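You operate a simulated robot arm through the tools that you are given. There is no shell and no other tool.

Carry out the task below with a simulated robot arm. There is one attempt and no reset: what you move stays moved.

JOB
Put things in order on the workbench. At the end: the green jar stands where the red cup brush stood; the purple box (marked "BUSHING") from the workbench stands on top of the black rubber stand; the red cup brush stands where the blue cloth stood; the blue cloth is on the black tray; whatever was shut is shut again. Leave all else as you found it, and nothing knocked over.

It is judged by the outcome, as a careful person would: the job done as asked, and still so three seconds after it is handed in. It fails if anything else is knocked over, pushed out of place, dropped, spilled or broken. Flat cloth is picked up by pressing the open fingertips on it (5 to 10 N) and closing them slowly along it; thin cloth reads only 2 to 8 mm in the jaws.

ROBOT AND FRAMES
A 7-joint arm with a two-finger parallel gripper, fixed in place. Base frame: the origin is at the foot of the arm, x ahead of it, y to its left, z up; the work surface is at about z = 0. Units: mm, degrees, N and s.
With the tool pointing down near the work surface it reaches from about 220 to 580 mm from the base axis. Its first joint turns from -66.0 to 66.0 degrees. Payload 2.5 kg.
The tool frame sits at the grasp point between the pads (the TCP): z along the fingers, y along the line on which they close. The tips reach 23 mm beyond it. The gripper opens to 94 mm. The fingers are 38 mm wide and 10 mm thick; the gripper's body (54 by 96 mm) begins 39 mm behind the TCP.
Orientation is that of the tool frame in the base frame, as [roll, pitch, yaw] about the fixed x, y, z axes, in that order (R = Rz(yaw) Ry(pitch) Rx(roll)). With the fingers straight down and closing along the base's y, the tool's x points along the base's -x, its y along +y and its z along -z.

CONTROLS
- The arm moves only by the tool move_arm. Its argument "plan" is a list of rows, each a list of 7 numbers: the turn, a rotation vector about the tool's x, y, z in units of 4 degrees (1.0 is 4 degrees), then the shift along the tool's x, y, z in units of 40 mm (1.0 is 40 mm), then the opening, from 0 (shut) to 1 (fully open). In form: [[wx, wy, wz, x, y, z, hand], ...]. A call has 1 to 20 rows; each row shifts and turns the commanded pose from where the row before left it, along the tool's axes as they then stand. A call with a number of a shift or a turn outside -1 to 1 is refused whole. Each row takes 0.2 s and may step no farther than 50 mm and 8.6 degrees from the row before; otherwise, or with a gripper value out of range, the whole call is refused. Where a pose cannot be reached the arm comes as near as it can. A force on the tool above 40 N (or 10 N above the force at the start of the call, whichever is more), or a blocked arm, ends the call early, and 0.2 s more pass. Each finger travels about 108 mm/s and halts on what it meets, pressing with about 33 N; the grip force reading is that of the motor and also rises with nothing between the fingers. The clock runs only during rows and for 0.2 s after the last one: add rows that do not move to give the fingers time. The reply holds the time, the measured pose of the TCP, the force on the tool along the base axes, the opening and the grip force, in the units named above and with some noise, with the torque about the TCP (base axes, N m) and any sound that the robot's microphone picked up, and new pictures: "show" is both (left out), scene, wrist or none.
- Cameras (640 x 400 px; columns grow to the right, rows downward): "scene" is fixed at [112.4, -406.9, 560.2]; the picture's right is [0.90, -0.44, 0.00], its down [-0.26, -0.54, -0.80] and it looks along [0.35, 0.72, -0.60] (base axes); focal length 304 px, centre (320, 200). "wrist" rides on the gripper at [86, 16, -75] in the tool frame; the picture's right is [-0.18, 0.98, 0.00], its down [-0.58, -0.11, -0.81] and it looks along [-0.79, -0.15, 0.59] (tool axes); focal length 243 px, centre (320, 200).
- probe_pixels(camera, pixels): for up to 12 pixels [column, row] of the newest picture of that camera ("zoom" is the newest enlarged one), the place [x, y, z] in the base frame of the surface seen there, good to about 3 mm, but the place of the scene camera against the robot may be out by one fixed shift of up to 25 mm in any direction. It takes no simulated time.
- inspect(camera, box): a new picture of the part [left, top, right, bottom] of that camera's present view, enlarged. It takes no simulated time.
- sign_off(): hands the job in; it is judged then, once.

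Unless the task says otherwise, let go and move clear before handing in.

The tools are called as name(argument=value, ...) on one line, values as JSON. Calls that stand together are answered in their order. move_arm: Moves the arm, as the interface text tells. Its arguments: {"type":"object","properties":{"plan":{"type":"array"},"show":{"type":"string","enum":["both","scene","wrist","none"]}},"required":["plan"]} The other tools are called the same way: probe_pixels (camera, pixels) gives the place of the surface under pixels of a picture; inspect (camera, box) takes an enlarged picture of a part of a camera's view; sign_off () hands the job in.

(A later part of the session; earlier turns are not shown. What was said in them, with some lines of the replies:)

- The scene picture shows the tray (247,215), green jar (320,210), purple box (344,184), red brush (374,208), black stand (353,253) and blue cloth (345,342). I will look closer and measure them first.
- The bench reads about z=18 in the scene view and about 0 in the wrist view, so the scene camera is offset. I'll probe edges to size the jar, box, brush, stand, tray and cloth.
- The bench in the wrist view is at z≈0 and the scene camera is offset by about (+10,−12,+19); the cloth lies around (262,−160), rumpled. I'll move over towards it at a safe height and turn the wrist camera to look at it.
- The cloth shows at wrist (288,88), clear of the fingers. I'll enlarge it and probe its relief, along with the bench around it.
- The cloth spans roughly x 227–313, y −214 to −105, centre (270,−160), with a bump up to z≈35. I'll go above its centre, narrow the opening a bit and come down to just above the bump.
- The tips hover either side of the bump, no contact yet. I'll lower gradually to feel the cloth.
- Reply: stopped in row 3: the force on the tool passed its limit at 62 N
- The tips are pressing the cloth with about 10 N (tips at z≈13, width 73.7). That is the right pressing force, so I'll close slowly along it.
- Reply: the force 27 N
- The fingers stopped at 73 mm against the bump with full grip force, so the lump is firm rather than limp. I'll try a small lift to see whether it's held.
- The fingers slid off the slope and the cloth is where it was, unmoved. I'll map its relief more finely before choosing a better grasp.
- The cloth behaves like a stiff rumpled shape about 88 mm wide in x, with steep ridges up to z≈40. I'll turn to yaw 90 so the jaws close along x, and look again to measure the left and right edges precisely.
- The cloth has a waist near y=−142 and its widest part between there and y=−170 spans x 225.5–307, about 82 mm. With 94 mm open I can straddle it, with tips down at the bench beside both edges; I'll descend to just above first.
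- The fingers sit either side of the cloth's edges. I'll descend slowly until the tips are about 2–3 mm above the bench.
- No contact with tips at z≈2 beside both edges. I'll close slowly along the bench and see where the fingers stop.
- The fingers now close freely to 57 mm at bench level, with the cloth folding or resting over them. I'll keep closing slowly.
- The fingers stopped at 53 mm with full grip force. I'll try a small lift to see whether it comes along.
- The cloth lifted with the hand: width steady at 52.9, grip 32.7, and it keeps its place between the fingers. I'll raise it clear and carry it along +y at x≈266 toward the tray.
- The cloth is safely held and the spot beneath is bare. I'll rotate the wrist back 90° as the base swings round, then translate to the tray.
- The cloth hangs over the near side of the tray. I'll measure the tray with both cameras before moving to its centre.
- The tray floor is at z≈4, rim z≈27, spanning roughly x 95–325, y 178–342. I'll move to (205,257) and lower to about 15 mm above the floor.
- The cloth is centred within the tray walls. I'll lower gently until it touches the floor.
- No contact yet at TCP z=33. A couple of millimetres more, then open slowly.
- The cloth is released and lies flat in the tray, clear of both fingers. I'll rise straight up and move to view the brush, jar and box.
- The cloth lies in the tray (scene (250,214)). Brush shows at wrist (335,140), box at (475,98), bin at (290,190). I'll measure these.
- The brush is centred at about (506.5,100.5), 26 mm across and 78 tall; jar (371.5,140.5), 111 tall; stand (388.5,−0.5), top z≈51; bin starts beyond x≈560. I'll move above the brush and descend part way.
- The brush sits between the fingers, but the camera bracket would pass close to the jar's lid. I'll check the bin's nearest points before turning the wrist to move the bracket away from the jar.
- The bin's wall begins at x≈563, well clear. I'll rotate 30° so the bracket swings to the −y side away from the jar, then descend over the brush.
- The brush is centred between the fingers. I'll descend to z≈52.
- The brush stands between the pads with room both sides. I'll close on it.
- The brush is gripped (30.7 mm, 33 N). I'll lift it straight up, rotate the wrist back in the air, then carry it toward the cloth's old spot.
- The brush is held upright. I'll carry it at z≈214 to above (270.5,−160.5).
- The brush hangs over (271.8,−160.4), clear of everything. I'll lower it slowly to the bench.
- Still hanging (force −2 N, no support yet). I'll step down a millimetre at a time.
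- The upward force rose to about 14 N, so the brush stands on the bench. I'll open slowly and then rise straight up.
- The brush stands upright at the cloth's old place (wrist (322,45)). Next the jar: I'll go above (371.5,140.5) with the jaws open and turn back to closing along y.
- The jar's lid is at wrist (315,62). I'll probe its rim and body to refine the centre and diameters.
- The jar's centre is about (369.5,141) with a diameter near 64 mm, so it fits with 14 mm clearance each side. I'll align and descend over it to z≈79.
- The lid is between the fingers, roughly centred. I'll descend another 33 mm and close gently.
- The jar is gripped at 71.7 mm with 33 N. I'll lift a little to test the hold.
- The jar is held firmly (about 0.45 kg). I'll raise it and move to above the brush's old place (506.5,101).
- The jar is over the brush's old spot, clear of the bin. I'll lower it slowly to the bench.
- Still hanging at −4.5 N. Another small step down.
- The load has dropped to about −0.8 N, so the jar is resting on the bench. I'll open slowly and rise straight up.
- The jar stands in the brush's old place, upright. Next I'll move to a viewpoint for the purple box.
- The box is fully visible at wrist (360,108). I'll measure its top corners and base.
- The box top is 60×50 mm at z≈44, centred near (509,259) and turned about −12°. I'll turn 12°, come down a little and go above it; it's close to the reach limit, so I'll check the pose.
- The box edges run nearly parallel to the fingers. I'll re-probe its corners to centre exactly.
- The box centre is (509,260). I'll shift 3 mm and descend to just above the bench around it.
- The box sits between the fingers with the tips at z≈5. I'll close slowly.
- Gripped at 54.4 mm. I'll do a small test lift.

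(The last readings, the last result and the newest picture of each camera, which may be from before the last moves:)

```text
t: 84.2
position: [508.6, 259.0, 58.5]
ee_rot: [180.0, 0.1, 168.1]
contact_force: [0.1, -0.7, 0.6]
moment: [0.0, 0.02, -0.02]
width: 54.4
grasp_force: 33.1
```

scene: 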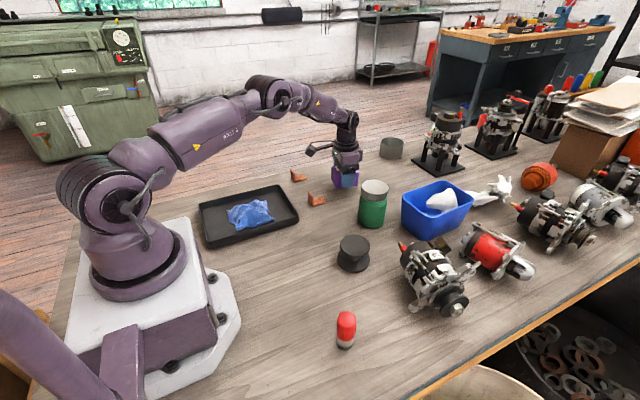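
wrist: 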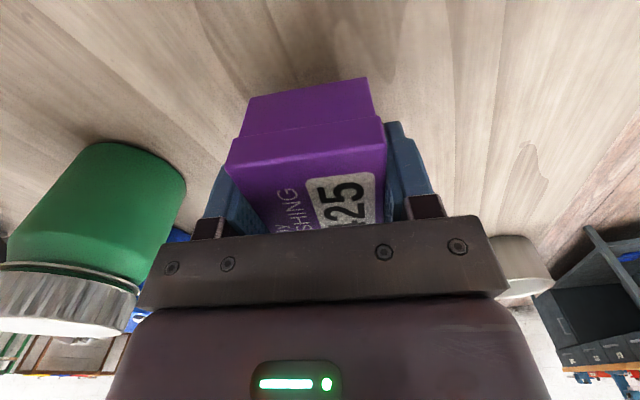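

The box came up whole, lid and body together. I'll raise and retract it, then carry it high over to the stand.

move_arm(plan=[[0, 0, 0, 0.2, 0, -0.6, 0.35], [0, 0, 0, 0.6, 0, -0.75, 0.35], [0, 0, 0, 0.6, 0, -0.75, 0.35], [0, 0, 0, 0.6, 0, -0.75, 0.35], [0, 0, 0, 0.4, 0, -0.45, 0.35], [0, 0, 0, 0, 0, 0, 0.35], [0, 0, 0, -0.05, -0.4, 0, 0.35], [0, 0, 0, -0.1, -0.75, 0, 0.35], [0, 0, 0, -0.1, -0.75, 0, 0.35], [0, 0, 0, -0.1, -0.75, 0, 0.35], [0, 0, 0, -0.1, -0.75, 0, 0.35], [0, 0, 0, -0.1, -0.75, 0, 0.35], [0, 0, 0, -0.05, -0.5, 0, 0.35], [0, 0, 0, 0, 0, 0, 0.35]])

```text
t: 87.2
position: [399.5, 91.2, 190.5]
ee_rot: [-179.9, 0.1, 168.1]
contact_force: [0.8, 1.0, -1.6]
moment: [0.01, 0.04, -0.03]
width: 54.5
grasp_force: 33.0
```

scene: 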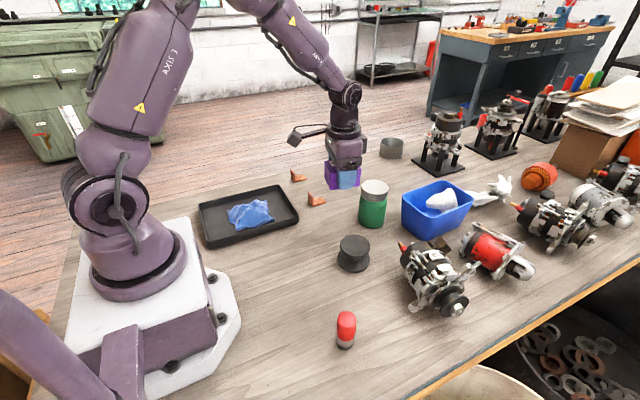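
wrist: 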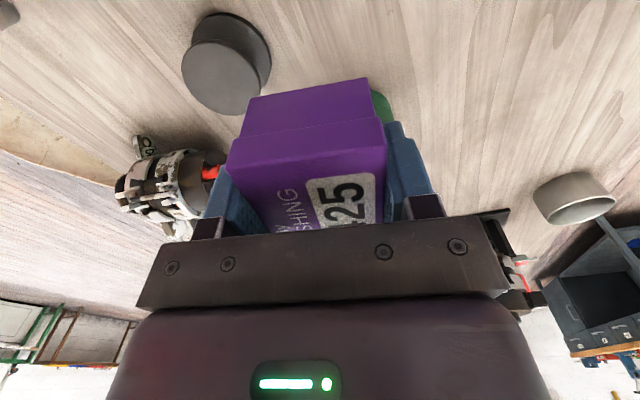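

The box is held above the bench and the stand is in view at wrist (222,65). I'll refine the stand's centre and check the alternator's distance from it.

probe_pixels(camera="wrist", pixels=[[186, 75], [259, 80], [222, 45], [222, 112], [222, 78], [195, 55], [250, 100], [268, 60], [200, 16], [210, 172], [175, 160], [142, 148]])

probe_pixels(camera="wrist", pixels=[[230, 160], [384, 148], [376, 215], [300, 160], [240, 130], [374, 118], [252, 100], [366, 82]])

```text
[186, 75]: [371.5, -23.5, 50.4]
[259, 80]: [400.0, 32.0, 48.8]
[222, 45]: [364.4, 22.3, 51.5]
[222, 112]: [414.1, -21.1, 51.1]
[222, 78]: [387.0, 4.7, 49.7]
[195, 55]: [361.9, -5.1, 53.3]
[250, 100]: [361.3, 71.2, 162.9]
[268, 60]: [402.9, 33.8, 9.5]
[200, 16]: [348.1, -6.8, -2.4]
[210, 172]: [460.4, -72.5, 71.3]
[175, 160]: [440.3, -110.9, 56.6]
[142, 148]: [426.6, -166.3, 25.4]
```

```text
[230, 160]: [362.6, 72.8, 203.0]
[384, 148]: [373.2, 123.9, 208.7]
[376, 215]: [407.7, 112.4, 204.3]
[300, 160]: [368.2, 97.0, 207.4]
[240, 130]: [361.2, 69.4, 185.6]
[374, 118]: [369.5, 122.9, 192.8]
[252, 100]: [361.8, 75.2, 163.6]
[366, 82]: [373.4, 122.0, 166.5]
```

The stand's centre is about (388,0.5), top z≈50.5; the alternator is 90 mm away. Box bottom is 28 mm below the TCP. I'll move over and lower to about 16 mm above the stand.

move_arm(plan=[[0, 0, 0, -0.04, -0.4, 0, 0.35], [0, 0, 0, -0.06, -0.75, 0, 0.35], [0, 0, 0, -0.05, -0.73, 0, 0.35], [0, 0, 0, -0.04, -0.4, 0, 0.35], [0, 0, 0, 0, 0, 0, 0.35], [0, 0, 0, 0, 0, 0.6, 0.35], [0, 0, 0, 0, 0, 0.7, 0.35], [0, 0, 0, 0, 0, 0.6, 0.35], [0, 0, 0, 0, 0, 0.4, 0.35], [0, 0, 0, 0, 0, 0, 0.35]])

```text
t: 89.4
position: [388.4, 2.3, 95.9]
ee_rot: [180.0, 0.1, 168.0]
contact_force: [0.6, 0.3, -0.7]
moment: [-0.01, 0.03, 0.02]
width: 54.3
grasp_force: 33.2
```

scene: 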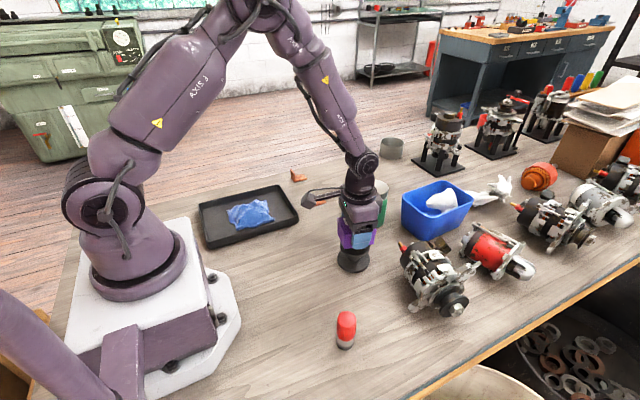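
wrist: 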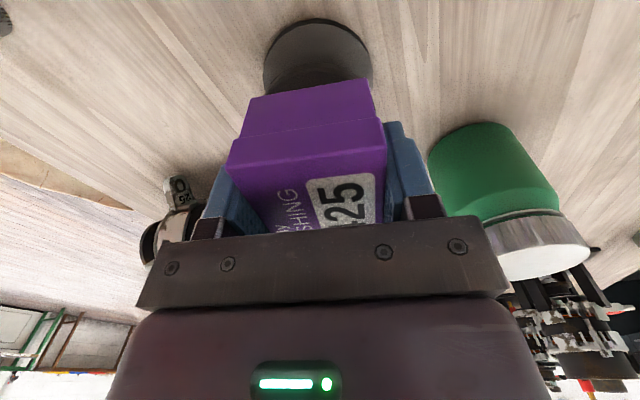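

The box is centred over the stand. I'll lower slowly to near contact.

move_arm(plan=[[0, 0, 0, 0, 0, 0.15, 0.35], [0, 0, 0, 0, -0.02, 0.12, 0.35], [0, 0, 0, 0, 0, 0.07, 0.35], [0, 0, 0, 0, 0, 0, 0.35]])

inspect(camera="scene", box=[300, 190, 420, 290])

```text
t: 90.4
position: [389.6, 1.2, 83.6]
ee_rot: [180.0, 0.1, 168.0]
contact_force: [0.1, 1.2, -0.6]
moment: [0.01, -0.01, 0.0]
width: 54.4
grasp_force: 33.3
```

scene: 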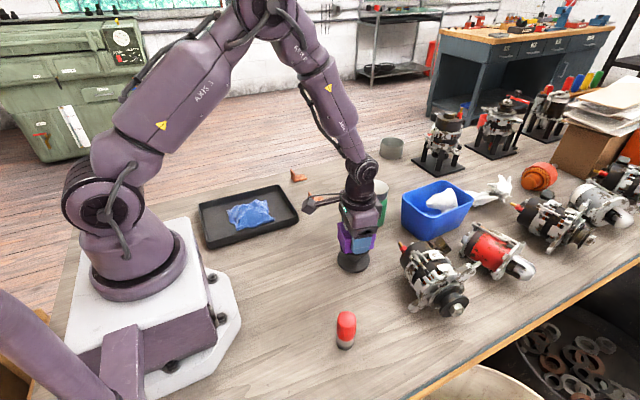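
wrist: 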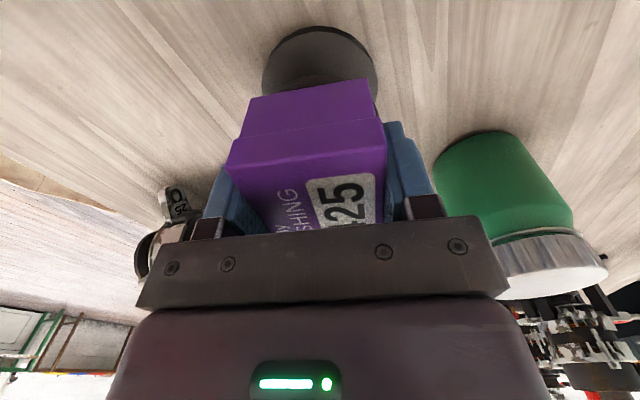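

```text
4.00 times, centred on (360, 240) of scene
```

zoom: 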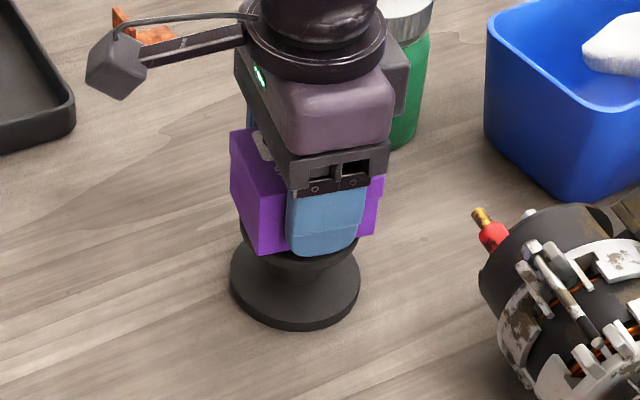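

The box is well centred over the stand in the zoom. I'll keep lowering in small steps until it bears.

move_arm(plan=[[0, 0, 0, 0, 0, 0.05, 0.35], [0, 0, 0, 0, 0, 0.025, 0.35], [0, 0, 0, 0, 0, 0, 0.35]], show="none")

```text
t: 91.2
position: [387.2, 2.5, 80.9]
ee_rot: [179.9, 0.1, 168.1]
contact_force: [-0.9, -0.3, 0.4]
moment: [0.0, 0.0, -0.02]
width: 54.6
grasp_force: 32.9
```

move_arm(plan=[[0, 0, 0, 0, 0, 0.025, 0.35], [0, 0, 0, 0, 0, 0, 0.35]], show="none")

```text
t: 91.8
position: [387.1, 0.5, 79.7]
ee_rot: [-179.9, 0.0, 168.1]
contact_force: [0.1, -0.4, -1.0]
moment: [0.0, 0.0, 0.01]
width: 54.7
grasp_force: 33.2
```

move_arm(plan=[[0, 0, 0, 0, 0, 0.025, 0.35], [0, 0, 0, 0, 0, 0, 0.35]], show="none")

```text
t: 92.4
position: [387.6, 1.8, 79.7]
ee_rot: [-180.0, 0.0, 168.1]
contact_force: [-2.0, -0.6, 6.5]
moment: [-0.04, 0.07, -0.01]
width: 54.7
grasp_force: 32.7
```

The force rose to 6.5 N upward, so the box rests on the stand. I'll open slowly and then rise straight up.

move_arm(plan=[[0, 0, 0, 0, 0, -0.01, 0.35], [0, 0, 0, 0, 0, 0, 0.58], [0, 0, 0, 0, 0, 0, 0.61], [0, 0, 0, 0, 0, 0, 0.66], [0, 0, 0, 0, 0, 0, 0.75], [0, 0, 0, 0, 0, 0, 0.85], [0, 0, 0, 0, 0, 0, 0.85], [0, 0, 0, 0, 0, -0.2, 0.85], [0, 0, 0, 0, 0, -0.4, 0.85], [0, 0, 0, 0, 0, -0.7, 0.85], [0, 0, 0, 0, 0, -0.8, 0.85], [0, 0, 0, 0, 0, -0.7, 0.85], [0, 0, 0, 0, 0, 0, 0.85]])

```text
t: 95.2
position: [388.5, 0.5, 190.7]
ee_rot: [180.0, 0.1, 168.1]
contact_force: [0.0, -0.5, -0.8]
moment: [-0.02, -0.01, 0.01]
width: 80.0
grasp_force: 0.0
```

scene: 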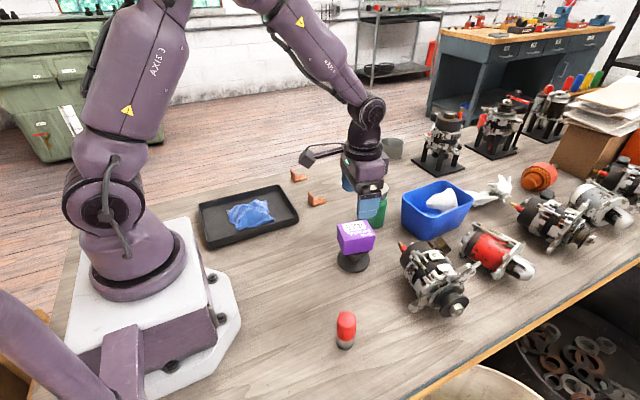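
wrist: 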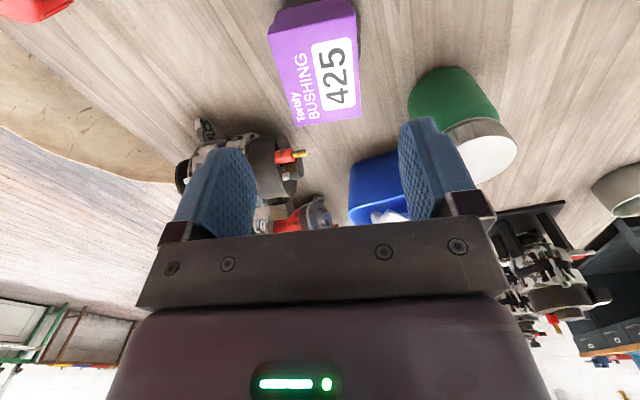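

The box stands on the stand, level. I'll back the arm away to a clear pose and then check everything.

move_arm(plan=[[0, 0, 0, 0, 0, -0.8, 0.85], [0, 0, 0, 0, 0, -0.34, 0.85], [0, 0, 0, 0.33, 0.71, 0, 0.85], [0, 0, 0, 0.33, 0.71, 0, 0.85], [0, 0, 0, 0.33, 0.71, 0, 0.85], [0, 0, 0, 0.33, 0.71, 0, 0.85], [0, 0, 0, 0.33, 0.71, 0, 0.85], [0, 0, 0, 0.32, 0.71, 0, 0.85], [0, 0, 0, 0, 0, 0, 0.85]])

inspect(camera="scene", box=[190, 160, 420, 304])

inspect(camera="scene", box=[280, 220, 440, 380])

probe_pixels(camera="scene", pixels=[[346, 318], [346, 315], [345, 346], [374, 187], [374, 215], [355, 229], [355, 268], [250, 214], [270, 210], [230, 216], [248, 204], [252, 226]])

probe_pixels(camera="wrist", pixels=[[275, 90], [200, 70], [172, 95], [290, 150]])

```text
t: 97.2
position: [343.6, 185.0, 235.4]
ee_rot: [180.0, 0.1, 168.1]
contact_force: [0.5, -0.4, 0.4]
moment: [-0.02, -0.04, 0.01]
width: 79.8
grasp_force: 0.1
```

scene: 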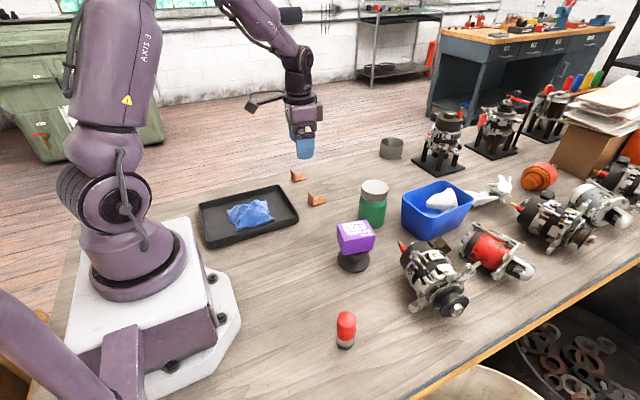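
wrist: 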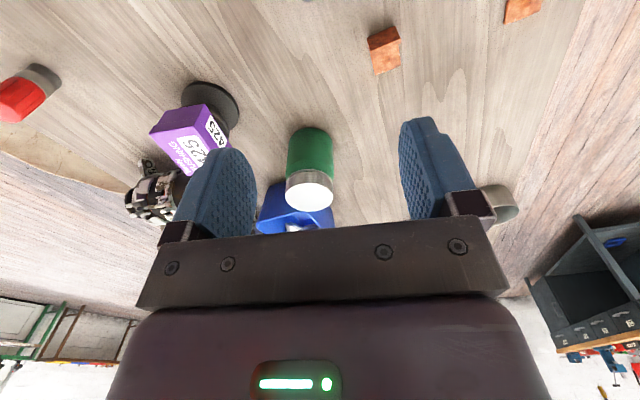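

```text
2.78 times, centred on (305, 232) of scene
```

zoom: 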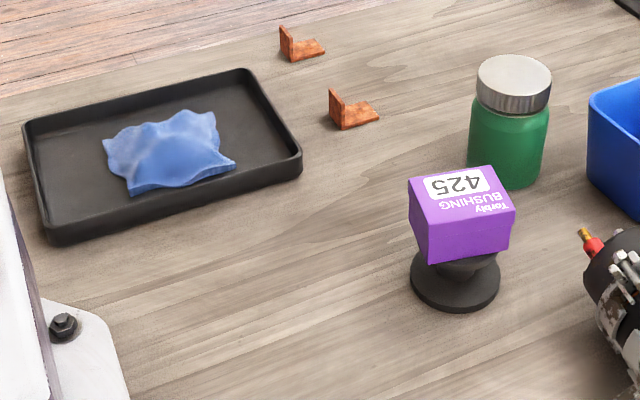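

```text
2.50 times, centred on (360, 300) of scene
```

zoom: 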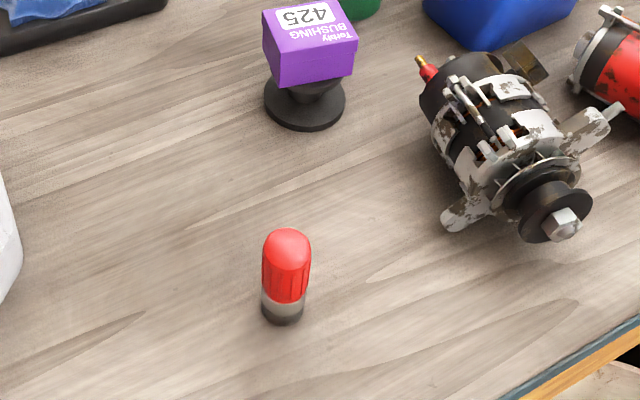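

```text
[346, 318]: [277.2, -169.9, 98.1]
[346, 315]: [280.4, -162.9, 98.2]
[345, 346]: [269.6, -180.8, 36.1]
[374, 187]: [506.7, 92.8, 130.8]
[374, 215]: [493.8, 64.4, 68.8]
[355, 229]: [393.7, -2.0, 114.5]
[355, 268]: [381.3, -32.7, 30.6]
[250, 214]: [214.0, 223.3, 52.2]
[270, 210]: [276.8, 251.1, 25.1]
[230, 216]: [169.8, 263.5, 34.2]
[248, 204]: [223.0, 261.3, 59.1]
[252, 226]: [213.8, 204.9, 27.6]
```

```text
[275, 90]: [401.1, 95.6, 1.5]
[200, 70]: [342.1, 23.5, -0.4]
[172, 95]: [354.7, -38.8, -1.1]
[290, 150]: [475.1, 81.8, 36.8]
```

The final pictures show everything in place. The cloth lies in the tray (scene (250,214)) and the jar stands in the brush's old place (374,203). The box sits level on the stand (355,243), and the brush stands where the cloth was (346,330). The brackets, bin and alternators look untouched and the arm is clear, so I'm handing the job in.

sign_off()

```text
The job is handed in.
```

The job is handed in. In the final pictures every item was where you asked, and nothing else looked moved or knocked over.

- **Blue cloth:** it lies inside the black tray. The first grip slipped off without shifting it. The second grip, across its full width at bench level, held.
- **Red cup brush:** it stands upright where the cloth was, at about (271, -161) mm.
- **Green jar:** it stands upright where the brush was, at about (506, 102) mm, clear of the blue bin.
- **Purple box ("BUSHING"):** it sits level and centred on the black rubber stand. Its lid was still shut, and the stand did not shift.

I opened nothing, so there was nothing to shut again. The hand is empty and the arm is clear of everything.
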